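You operate a simulated robot arm through the tools that you are given. There is no shell and no other tool. Be economical: measure what you need, move in short steps, check, and stop when the job is done.

Carry out the task below with a simulated robot arm. There is one attempt and no reset: what you move stays moved.

TASK
Slide the blue card pack along the desk top until it stands next to the gold wax tin.
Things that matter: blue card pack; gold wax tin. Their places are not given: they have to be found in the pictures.

It is judged by the outcome, as a careful person would: the job done as asked, and still so three seconds after it is handed in. It fails if anything else is knocked over, pushed out of place, dropped, spilled or broken.

THE ROBOT
A 7-joint arm with a two-finger parallel gripper, fixed in place. Base frame: the origin is at the foot of the arm, x ahead of it, y to its left, z up; the work surface is at about z = 0. Lengths are in mm, angles in degrees, forces in N, time in s.
With the tool pointing down near the work surface it reaches from about 220 to 580 mm from the base axis. Its first joint turns from -66.0 to 66.0 degrees. Payload 2.5 kg.
Tool frame: the origin (TCP) lies between the finger pads and is the grasp point; the fingertips stand 23 mm ahead of it; z points along the fingers, y is the line along which they close. The gripper opens to 94 mm. The fingers are 38 mm wide and 10 mm thick; the gripper's body (54 by 96 mm) begins 39 mm behind the TCP.
Orientation is that of the tool frame in the base frame, as a unit quaternion [x, y, z, w]. With the fingers straight down and closing along the base's y, the tool's x points along the base's -x, its y along +y and its z along -z.

THE INTERFACE
- The arm moves only by the tool step_arm. Its argument "steps" is a list of rows, each a list of 3 entries, a list of its own where there are three numbers: the turn, a rotation vector about the base's x, y, z in degrees, then the shift along the base's x, y, z in mm, then the gripper command, from -1 (fully open) to 1 (shut), values between in proportion. In form: [[[rx, ry, rz], [dx, dy, dz], grip], ...]. A call has 1 to 8 rows; each row shifts and turns the commanded pose from where the row before left it. A row lasts 0.2 s, in which the tool goes at most 50 mm and 8.6 degrees; a call with a longer step from one row to the next is refused whole, and so is a gripper value outside its range. A pose out of reach is approached as far as the arm can. The call stops where the force on the tool passes 40 N (or 10 N more than at its start, if that is more) or the arm is blocked; 0.2 s more then pass. The fingers move at their own pace (about 108 mm/s each) and stop on an object; they squeeze with about 21 N. The grip force told is the motor's: it shows also when the fingers shut on nothing. Time passes only in rows, and 0.2 s behind the last, so rows that do not move let the fingers close. It gives the time, the measured TCP pose, the force on the tool (base axes), the opening and the grip force at its end, in the units of the frame above (readings bear some noise), and new pictures: "views" is both (left out), scene, wrist or none.
- Cameras (640 x 400 px; columns grow to the right, rows downward): "scene" is fixed at [96.9, -395.4, 542.3]; the picture's right is [0.95, -0.30, 0.00], its down [-0.17, -0.56, -0.81] and it looks along [0.24, 0.78, -0.58] (base axes); focal length 331 px, centre (320, 200). "wrist" rides on the gripper at [-39, 0, -44] in the tool frame; the picture's right is [0.00, -1.00, 0.00], its down [0.97, 0.00, -0.24] and it looks along [0.24, 0.00, 0.97] (tool axes); focal length 218 px, centre (320, 200).
- probe_pixels(camera, pixels): for up to 12 pixels [column, row] of the newest picture of that camera ("zoom" is the newest enlarged one), the place [x, y, z] in the base frame of the surface seen there, good to about 2 mm. No time passes.
- zoom(camera, box): a new picture of the part [left, top, right, bottom] of that camera's present view, enlarged. No time passes.
- job_done(): hands the job in; it is judged then, once.

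Work in short steps. Measure before you move; look again where a grasp or a placing could have gone wrong, and mend it. You have 60 turns and 120 pictures in all, the two below and enlarged ones among them. Open the gripper and draw the arm clear of the work before you hand the job in, unless the task says otherwise; then end with one line.

The tools are called after "Emit:" as a command line: name --argument value ..., lists and objects as JSON in quotes. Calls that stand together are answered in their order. step_arm: Moves the arm, as the interface text tells. Its arguments: {"type":"object","properties":{"steps":{"type":"array","items":{"type":"array"}},"views":{"type":"string","enum":["both","scene","wrist","none"]}},"required":["steps"]} The other tools are called the same way: probe_pixels (camera, pixels) gives the place of the surface under pixels of a picture; zoom (camera, box) takes an enlarged picture of a part of a camera's view; job_done () hands the job in.

At the start:

```text
time: 0.0
position: [334.9, 149.3, 185.6]
tcp_rot: [0.0, 1.0, 0.0, 0.0]
wrist_force: [0.9, 0.7, -0.6]
gripper_width: 94.1
finger_force: 0.0
```

scene: 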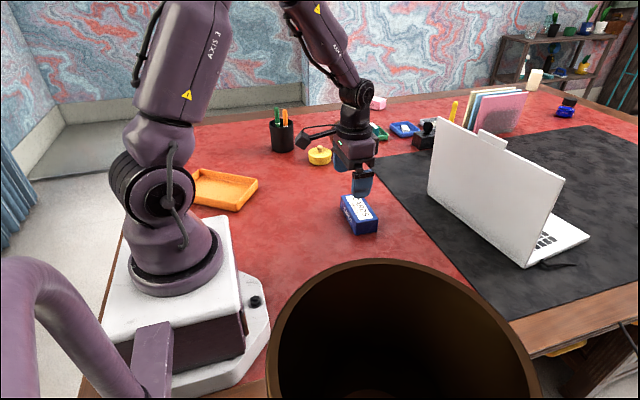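
wrist: 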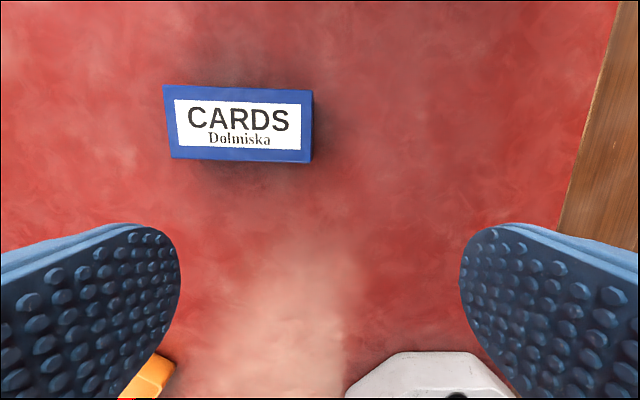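

The blue card pack is near scene (358,213), and a yellow round item at (319,155) may be the gold tin. I'll zoom in and probe both.

Emit:
zoom --camera "scene" --box '[240, 80, 480, 240]'

Emit:
probe_pixels --camera "scene" --pixels '[[319, 149], [319, 154], [308, 157], [331, 157], [320, 163], [342, 199], [366, 196], [378, 213], [354, 218], [378, 228], [355, 233], [300, 180]]'

Emit:
probe_pixels --camera "wrist" --pixels '[[165, 87], [311, 91], [309, 162], [172, 157], [240, 120], [240, 220]]'

```text
2.50 times, centred on (360, 160) of scene
```

zoom: 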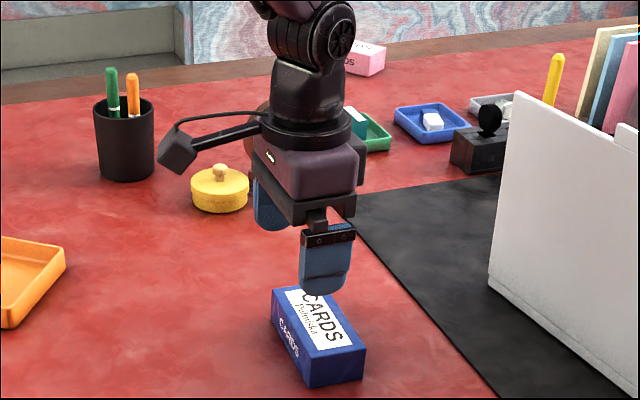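

```text
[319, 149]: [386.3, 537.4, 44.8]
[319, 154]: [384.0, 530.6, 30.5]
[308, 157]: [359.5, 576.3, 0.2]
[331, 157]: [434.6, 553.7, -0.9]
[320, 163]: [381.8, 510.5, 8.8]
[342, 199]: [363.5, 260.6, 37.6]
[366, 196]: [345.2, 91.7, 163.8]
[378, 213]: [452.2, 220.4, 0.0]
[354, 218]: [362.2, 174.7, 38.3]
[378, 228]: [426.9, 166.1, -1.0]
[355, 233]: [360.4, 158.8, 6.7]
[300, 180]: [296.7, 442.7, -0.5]
```

```text
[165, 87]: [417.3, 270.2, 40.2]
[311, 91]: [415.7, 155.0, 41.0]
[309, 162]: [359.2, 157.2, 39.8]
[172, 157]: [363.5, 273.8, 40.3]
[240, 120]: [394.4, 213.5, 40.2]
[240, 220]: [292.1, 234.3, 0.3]
```

The pack is at x 360–416, y 157–272 and 40 mm high. The yellow tin is near (384,535). I'll turn the gripper 90° while staying high and look again.

Emit:
step_arm --steps '[[[0, 0, 8.5], [7, 5, 0], -1], [[0, 0, 8.5], [7, 5, 0], -1], [[0, 0, 8.5], [7, 5, 0], -1], [[0, 0, 8.5], [7, 5, 0], -1], [[0, 0, 8.5], [7, 5, 0], -1], [[0, 0, 8.5], [7, 5, 0], -1], [[0, 0, 8.5], [7, 4, 0], -1], [[0, 0, 8.5], [4, 2, 0], -1]]' --views "none"

Emit:
step_arm --steps '[[[0, 0, 8.5], [0, 0, 0], -1], [[0, 0, 8.5], [0, 0, 0], -1], [[0, 0, 5], [0, 0, 0], -1], [[0, 0, 0], [0, 0, 0], -1]]'

```text
time: 1.8
position: [387.6, 184.9, 184.5]
tcp_rot: [-0.561, 0.828, 0.0, -0.001]
wrist_force: [0.6, -0.1, 0.0]
gripper_width: 93.9
finger_force: 0.1
```

```text
time: 2.8
position: [386.9, 183.3, 184.6]
tcp_rot: [0.708, -0.706, -0.001, 0.0]
wrist_force: [0.1, 0.7, 0.0]
gripper_width: 94.3
finger_force: 0.0
```

scene: 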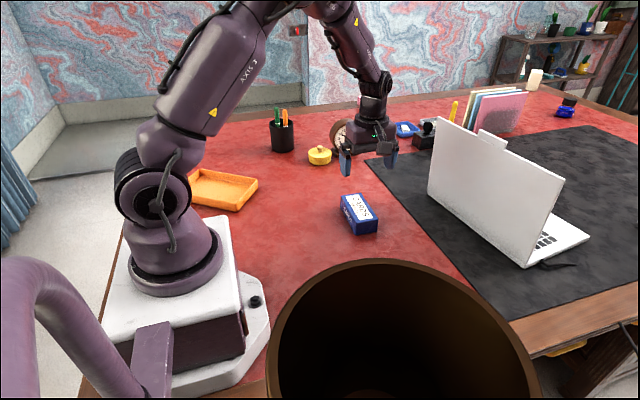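
wrist: 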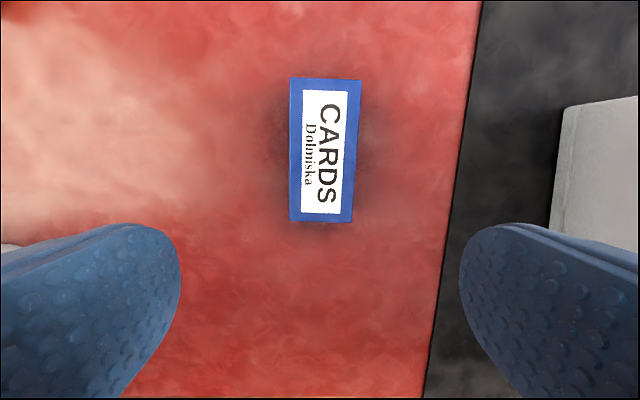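

Clear view now: the pack is at wrist (325,150), with the tin at scene (319,155) and a clock beside it at (340,137). I'll probe the pack edges, the laptop and the tin.

Emit:
probe_pixels --camera "wrist" --pixels '[[292, 82], [360, 82], [292, 217], [350, 217], [325, 82], [325, 218], [575, 110], [558, 200], [610, 105]]'

Emit:
zoom --camera "scene" --box '[260, 100, 420, 200]'

```text
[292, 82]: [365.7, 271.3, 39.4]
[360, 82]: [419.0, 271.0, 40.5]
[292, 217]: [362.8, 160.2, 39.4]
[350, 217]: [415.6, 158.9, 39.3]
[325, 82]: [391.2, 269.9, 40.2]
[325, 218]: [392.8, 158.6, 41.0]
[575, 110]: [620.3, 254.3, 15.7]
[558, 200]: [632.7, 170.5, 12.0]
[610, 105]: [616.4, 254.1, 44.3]
```

```text
4.00 times, centred on (340, 150) of scene
```

zoom: 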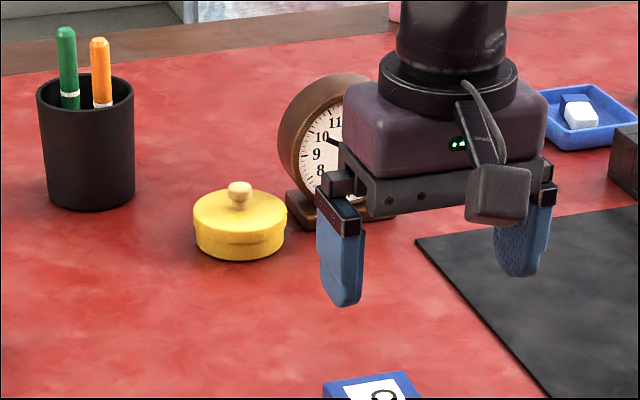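

Emit:
probe_pixels --camera "zoom" --pixels '[[200, 215], [281, 218], [240, 205], [240, 250], [225, 248], [255, 250], [240, 190], [198, 235], [283, 235], [345, 222], [290, 215], [240, 262]]'

```text
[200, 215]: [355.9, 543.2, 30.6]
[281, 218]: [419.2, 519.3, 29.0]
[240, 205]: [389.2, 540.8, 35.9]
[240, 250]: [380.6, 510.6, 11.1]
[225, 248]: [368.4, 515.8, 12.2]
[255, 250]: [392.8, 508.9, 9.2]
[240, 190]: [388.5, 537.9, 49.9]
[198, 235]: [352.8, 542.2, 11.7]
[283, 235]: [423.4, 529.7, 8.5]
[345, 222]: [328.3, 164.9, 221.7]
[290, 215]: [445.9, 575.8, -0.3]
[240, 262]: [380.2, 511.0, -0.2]
```

The tin centre is about (389,542) with a 35 mm radius, so its near edge is at y≈506. I'll lower over the rear of the pack and close on its 55 mm width.

Emit:
step_arm --steps '[[[0, 0, 0], [4, -1, -40], -1], [[0, 0, 0], [0, 0, -40], -1], [[0, 0, 0], [0, 0, -35], -1], [[0, 0, 0], [0, 0, -25], -1], [[0, 0, 0], [0, 0, -12], -1], [[0, 0, 0], [0, 0, 0], -1]]'

```text
time: 4.2
position: [392.6, 184.0, 32.1]
tcp_rot: [0.707, -0.707, 0.0, 0.0]
wrist_force: [-0.3, 0.4, -0.7]
gripper_width: 94.1
finger_force: 0.1
```

scene: 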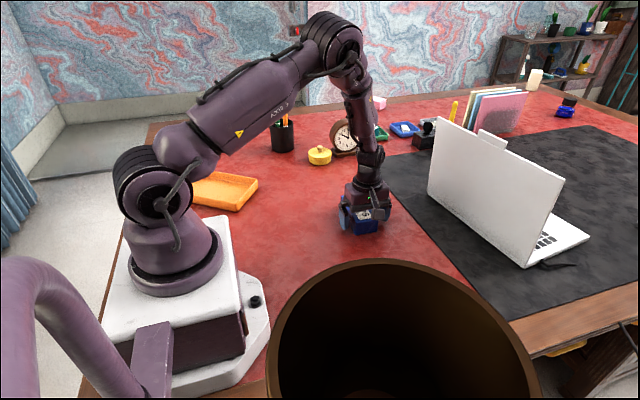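
wrist: 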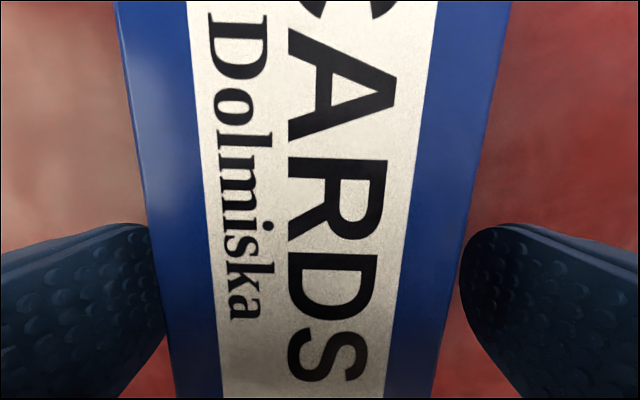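

The fingers straddle the pack, so I close on it.

Emit:
step_arm --steps '[[[0, 0, 0], [0, 0, 0], 0], [[0, 0, 0], [0, 0, 0], 0.6], [[0, 0, 0], [0, 0, 0], 0.6]]' --views "wrist"

```text
time: 5.0
position: [391.5, 184.1, 33.0]
tcp_rot: [0.707, -0.707, 0.0, 0.0]
wrist_force: [0.1, -0.6, -0.6]
gripper_width: 57.6
finger_force: 21.5
```

wrist: 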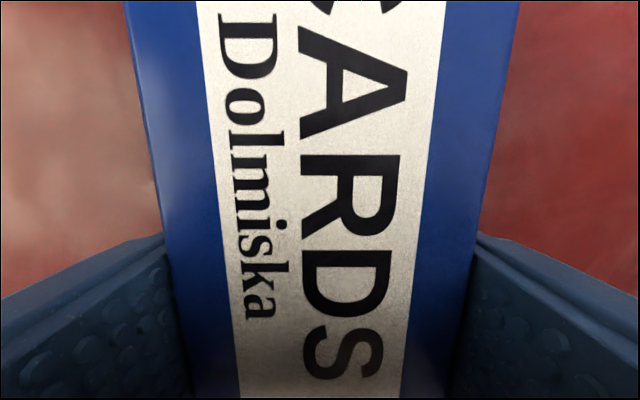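

The pack is gripped (opening 57.6 mm, 21 N). I'll slide it along +y in small steps.

Emit:
step_arm --steps '[[[0, 0, 0], [0, 15, 0], 0.6], [[0, 0, 0], [0, 25, 0], 0.6], [[0, 0, 0], [0, 25, 0], 0.6], [[0, 0, 0], [0, 25, 0], 0.6], [[0, 0, 0], [0, 25, 0], 0.6], [[0, 0, 0], [0, 25, 0], 0.6], [[0, 0, 0], [0, 20, 0], 0.6], [[0, 0, 0], [0, 15, 0], 0.6]]'

```text
time: 6.8
position: [390.9, 357.9, 32.6]
tcp_rot: [0.707, -0.707, 0.001, 0.001]
wrist_force: [-0.1, -0.3, -0.5]
gripper_width: 57.9
finger_force: 21.2
```

scene: 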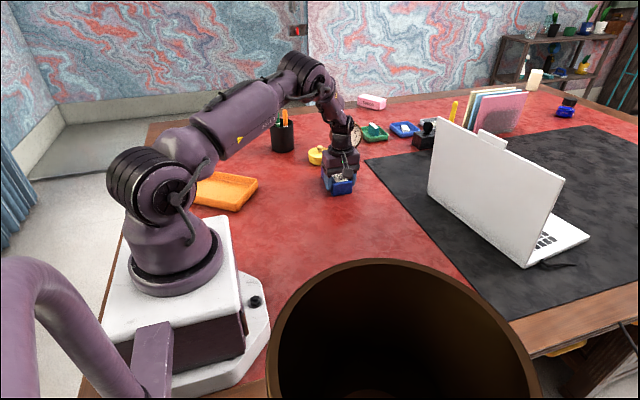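
wrist: 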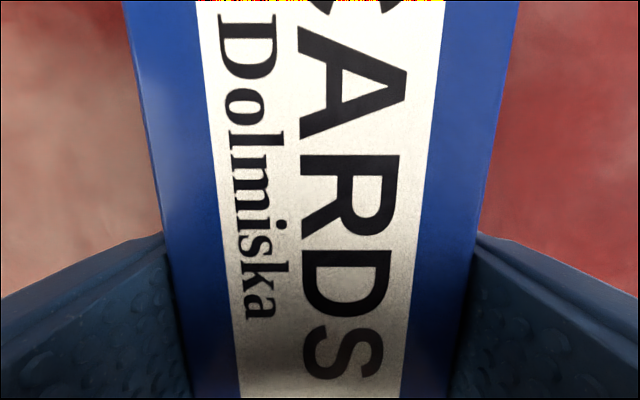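

The pack front should now be at y≈445. There is an odd coloured line at the top edge of the wrist view, so I'll check that and the scene gap before going on.

Emit:
zoom --camera "wrist" --box '[160, 0, 480, 40]'

Emit:
zoom --camera "scene" --box '[280, 120, 400, 200]'

```text
2.00 times, centred on (320, 20) of wrist
```

zoom: 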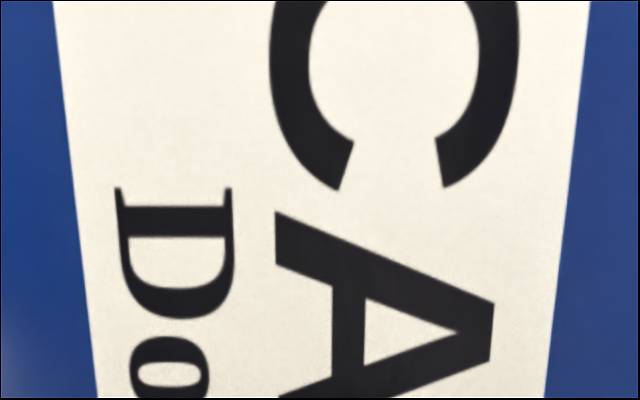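

```text
5.00 times, centred on (340, 160) of scene
```

zoom: 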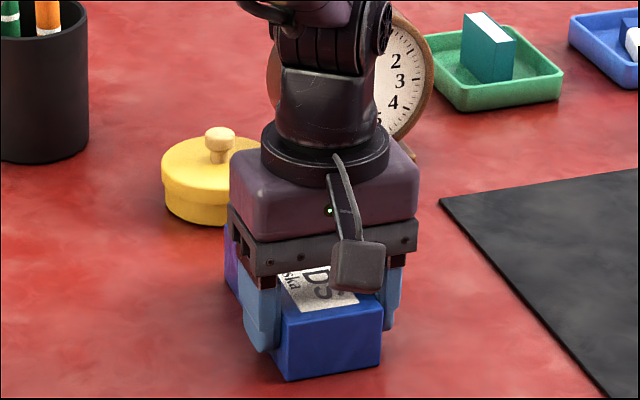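

That line was only an artefact and the path is clear. I'll slide 42 mm further in smaller steps.

Emit:
step_arm --steps '[[[0, 0, 0], [0, 12, 0], 0.6], [[0, 0, 0], [0, 12, 0], 0.6], [[0, 0, 0], [0, 10, 0], 0.6], [[0, 0, 0], [0, 8, 0], 0.6], [[0, 0, 0], [0, 0, 0], 0.6]]' --views "scene"

Emit:
zoom --camera "scene" --box '[280, 120, 400, 195]'

```text
time: 8.0
position: [391.4, 400.1, 33.7]
tcp_rot: [-0.707, 0.707, 0.0, 0.0]
wrist_force: [0.1, -0.1, 0.6]
gripper_width: 57.6
finger_force: 20.8
```

scene: 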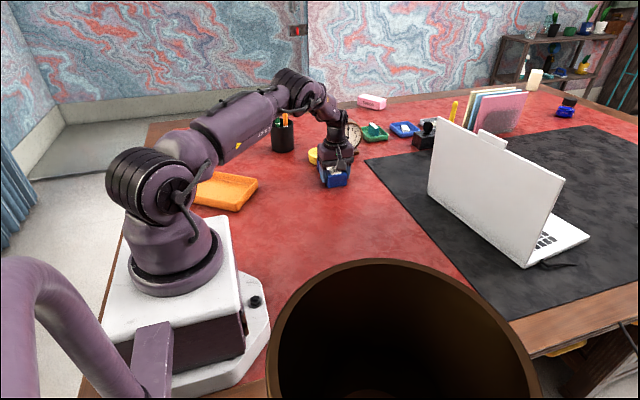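

```text
5.33 times, centred on (340, 158) of scene
```

zoom: 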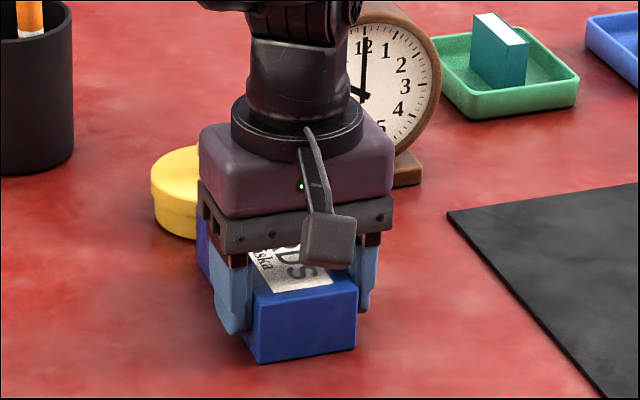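

The pack front is at y≈487, about 18 mm short of the tin. I'll slide another 10 mm, release, then rise and back off to measure the gap.

Emit:
step_arm --steps '[[[0, 0, 0], [0, 5, 0], 0.6], [[0, 0, 0], [0, 5, 0], 0.6], [[0, 0, 0], [0, 0, 0], 0.6], [[0, 0, 0], [0, 0, 0], 0.2], [[0, 0, 0], [0, 0, 0], -0.2], [[0, 0, 0], [0, 0, 0], -0.5], [[0, 0, 0], [0, 0, 20], -0.5], [[0, 0, 0], [0, 0, 40], -0.5]]' --views "none"

Emit:
step_arm --steps '[[[0, 0, 0], [0, 0, 40], -0.5], [[0, 0, 0], [0, -45, 30], -0.5], [[0, 0, 0], [0, -45, 20], -0.5], [[0, 0, 0], [0, 0, 0], -0.5]]'

Emit:
zoom --camera "scene" --box '[280, 120, 400, 195]'

```text
time: 9.8
position: [391.2, 409.9, 92.5]
tcp_rot: [-0.707, 0.707, 0.0, 0.001]
wrist_force: [0.4, 0.1, -0.8]
gripper_width: 70.4
finger_force: 0.0
```

```text
refused: row 2 steps farther than a row can; nothing moved
```

```text
5.33 times, centred on (340, 158) of scene
```

zoom: 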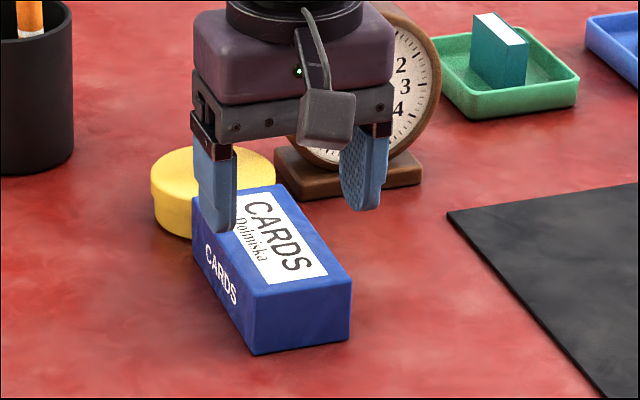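

Released cleanly. I'll retract to get an unobstructed view.

Emit:
step_arm --steps '[[[0, 0, 0], [0, 0, 40], -0.5], [[0, 0, 0], [0, 0, 40], -0.5], [[0, 0, 0], [0, 0, 20], -0.5], [[0, 0, 0], [0, 0, 0], -0.5]]'

Emit:
zoom --camera "scene" --box '[290, 130, 370, 190]'

```text
time: 10.8
position: [392.2, 411.1, 193.8]
tcp_rot: [-0.707, 0.707, 0.0, 0.0]
wrist_force: [-0.2, -0.7, 0.0]
gripper_width: 70.6
finger_force: 0.1
```

scene: 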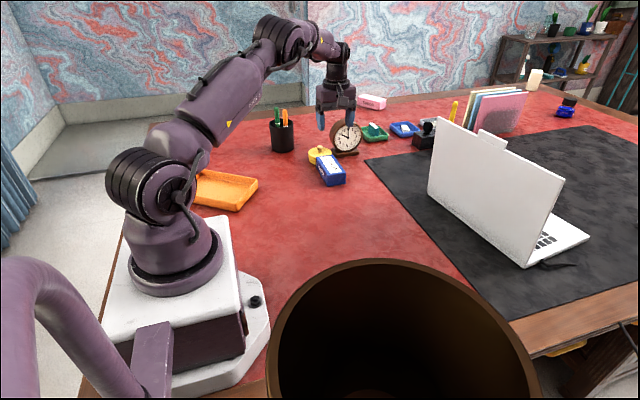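
wrist: 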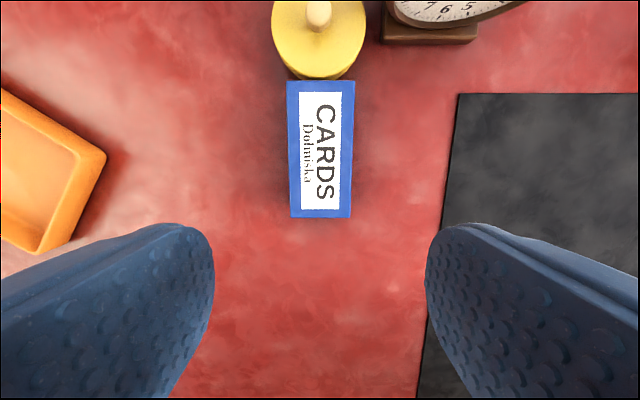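

```text
6.67 times, centred on (330, 160) of scene
```

zoom: 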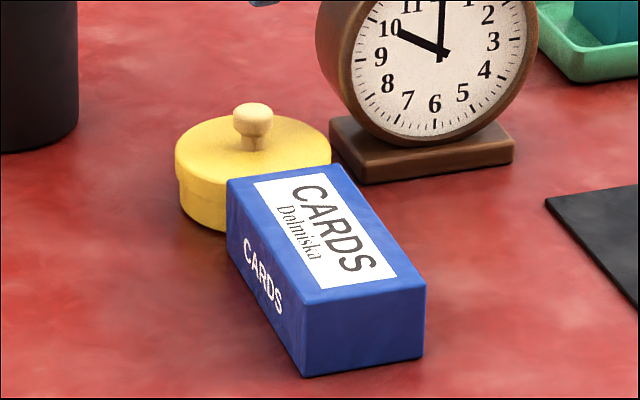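

Emit:
probe_pixels --camera "wrist" --pixels '[[290, 84], [350, 84], [320, 84], [319, 77], [319, 70], [319, 60], [319, 20], [277, 40], [362, 40], [320, 216]]'

Emit:
probe_pixels --camera "zoom" --pixels '[[252, 110], [185, 150], [325, 150], [220, 215], [230, 182], [338, 168], [190, 210]]'

Emit:
zoom --camera "wrist" --box '[260, 40, 380, 115]'

```text
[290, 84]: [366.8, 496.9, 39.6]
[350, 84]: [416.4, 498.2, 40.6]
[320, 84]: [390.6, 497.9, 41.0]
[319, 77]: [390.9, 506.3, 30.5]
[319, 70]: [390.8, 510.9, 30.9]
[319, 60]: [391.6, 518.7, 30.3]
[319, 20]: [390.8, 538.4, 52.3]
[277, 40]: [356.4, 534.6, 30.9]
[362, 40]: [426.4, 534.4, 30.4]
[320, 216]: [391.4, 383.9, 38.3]
```

```text
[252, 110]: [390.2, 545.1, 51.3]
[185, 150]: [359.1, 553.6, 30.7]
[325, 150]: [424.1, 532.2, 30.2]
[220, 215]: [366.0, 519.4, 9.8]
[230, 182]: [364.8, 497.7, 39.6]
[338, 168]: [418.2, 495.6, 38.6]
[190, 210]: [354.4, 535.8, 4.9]
```

```text
5.33 times, centred on (320, 78) of wrist
```

zoom: 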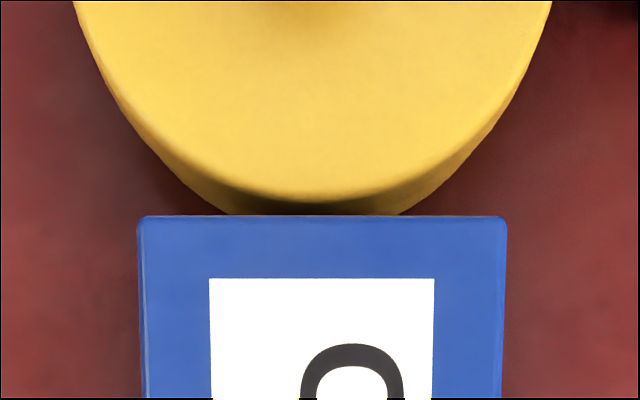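

The pack front is at y≈498 and the tin edge at ≈505, so the gap is about 7 mm and the tin hasn't moved. I'll open the gripper fully and draw the arm back clear.

Emit:
step_arm --steps '[[[0, 0, 0], [0, -40, 10], -1], [[0, 0, 0], [0, -45, 0], -1], [[0, 0, 0], [0, -45, 0], -1], [[0, 0, 0], [0, -40, 0], -1], [[0, 0, 0], [0, 0, 0], -1]]' --views "scene"

```text
time: 12.0
position: [392.7, 240.3, 200.9]
tcp_rot: [0.707, -0.707, 0.0, 0.001]
wrist_force: [-0.3, 0.3, 0.0]
gripper_width: 94.2
finger_force: 0.2
```

scene: 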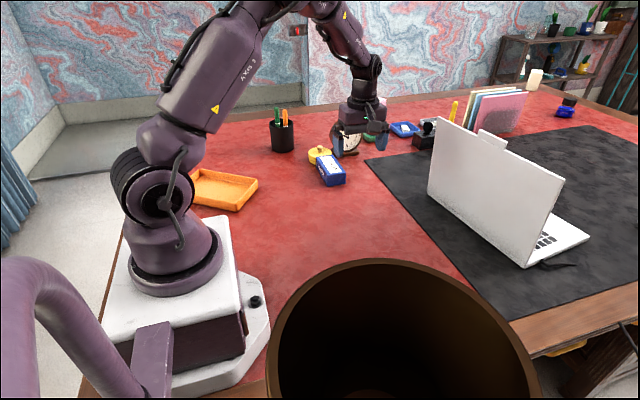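

The pack stands next to the tin, nothing else has moved, and the arm is clear. I'm handing it in.

Emit:
job_done

```text
The job is handed in.
```

I slid the blue card pack along the desk until it stood about 7 mm from the gold wax tin; I saw nothing else moved, and the arm is open and drawn clear.
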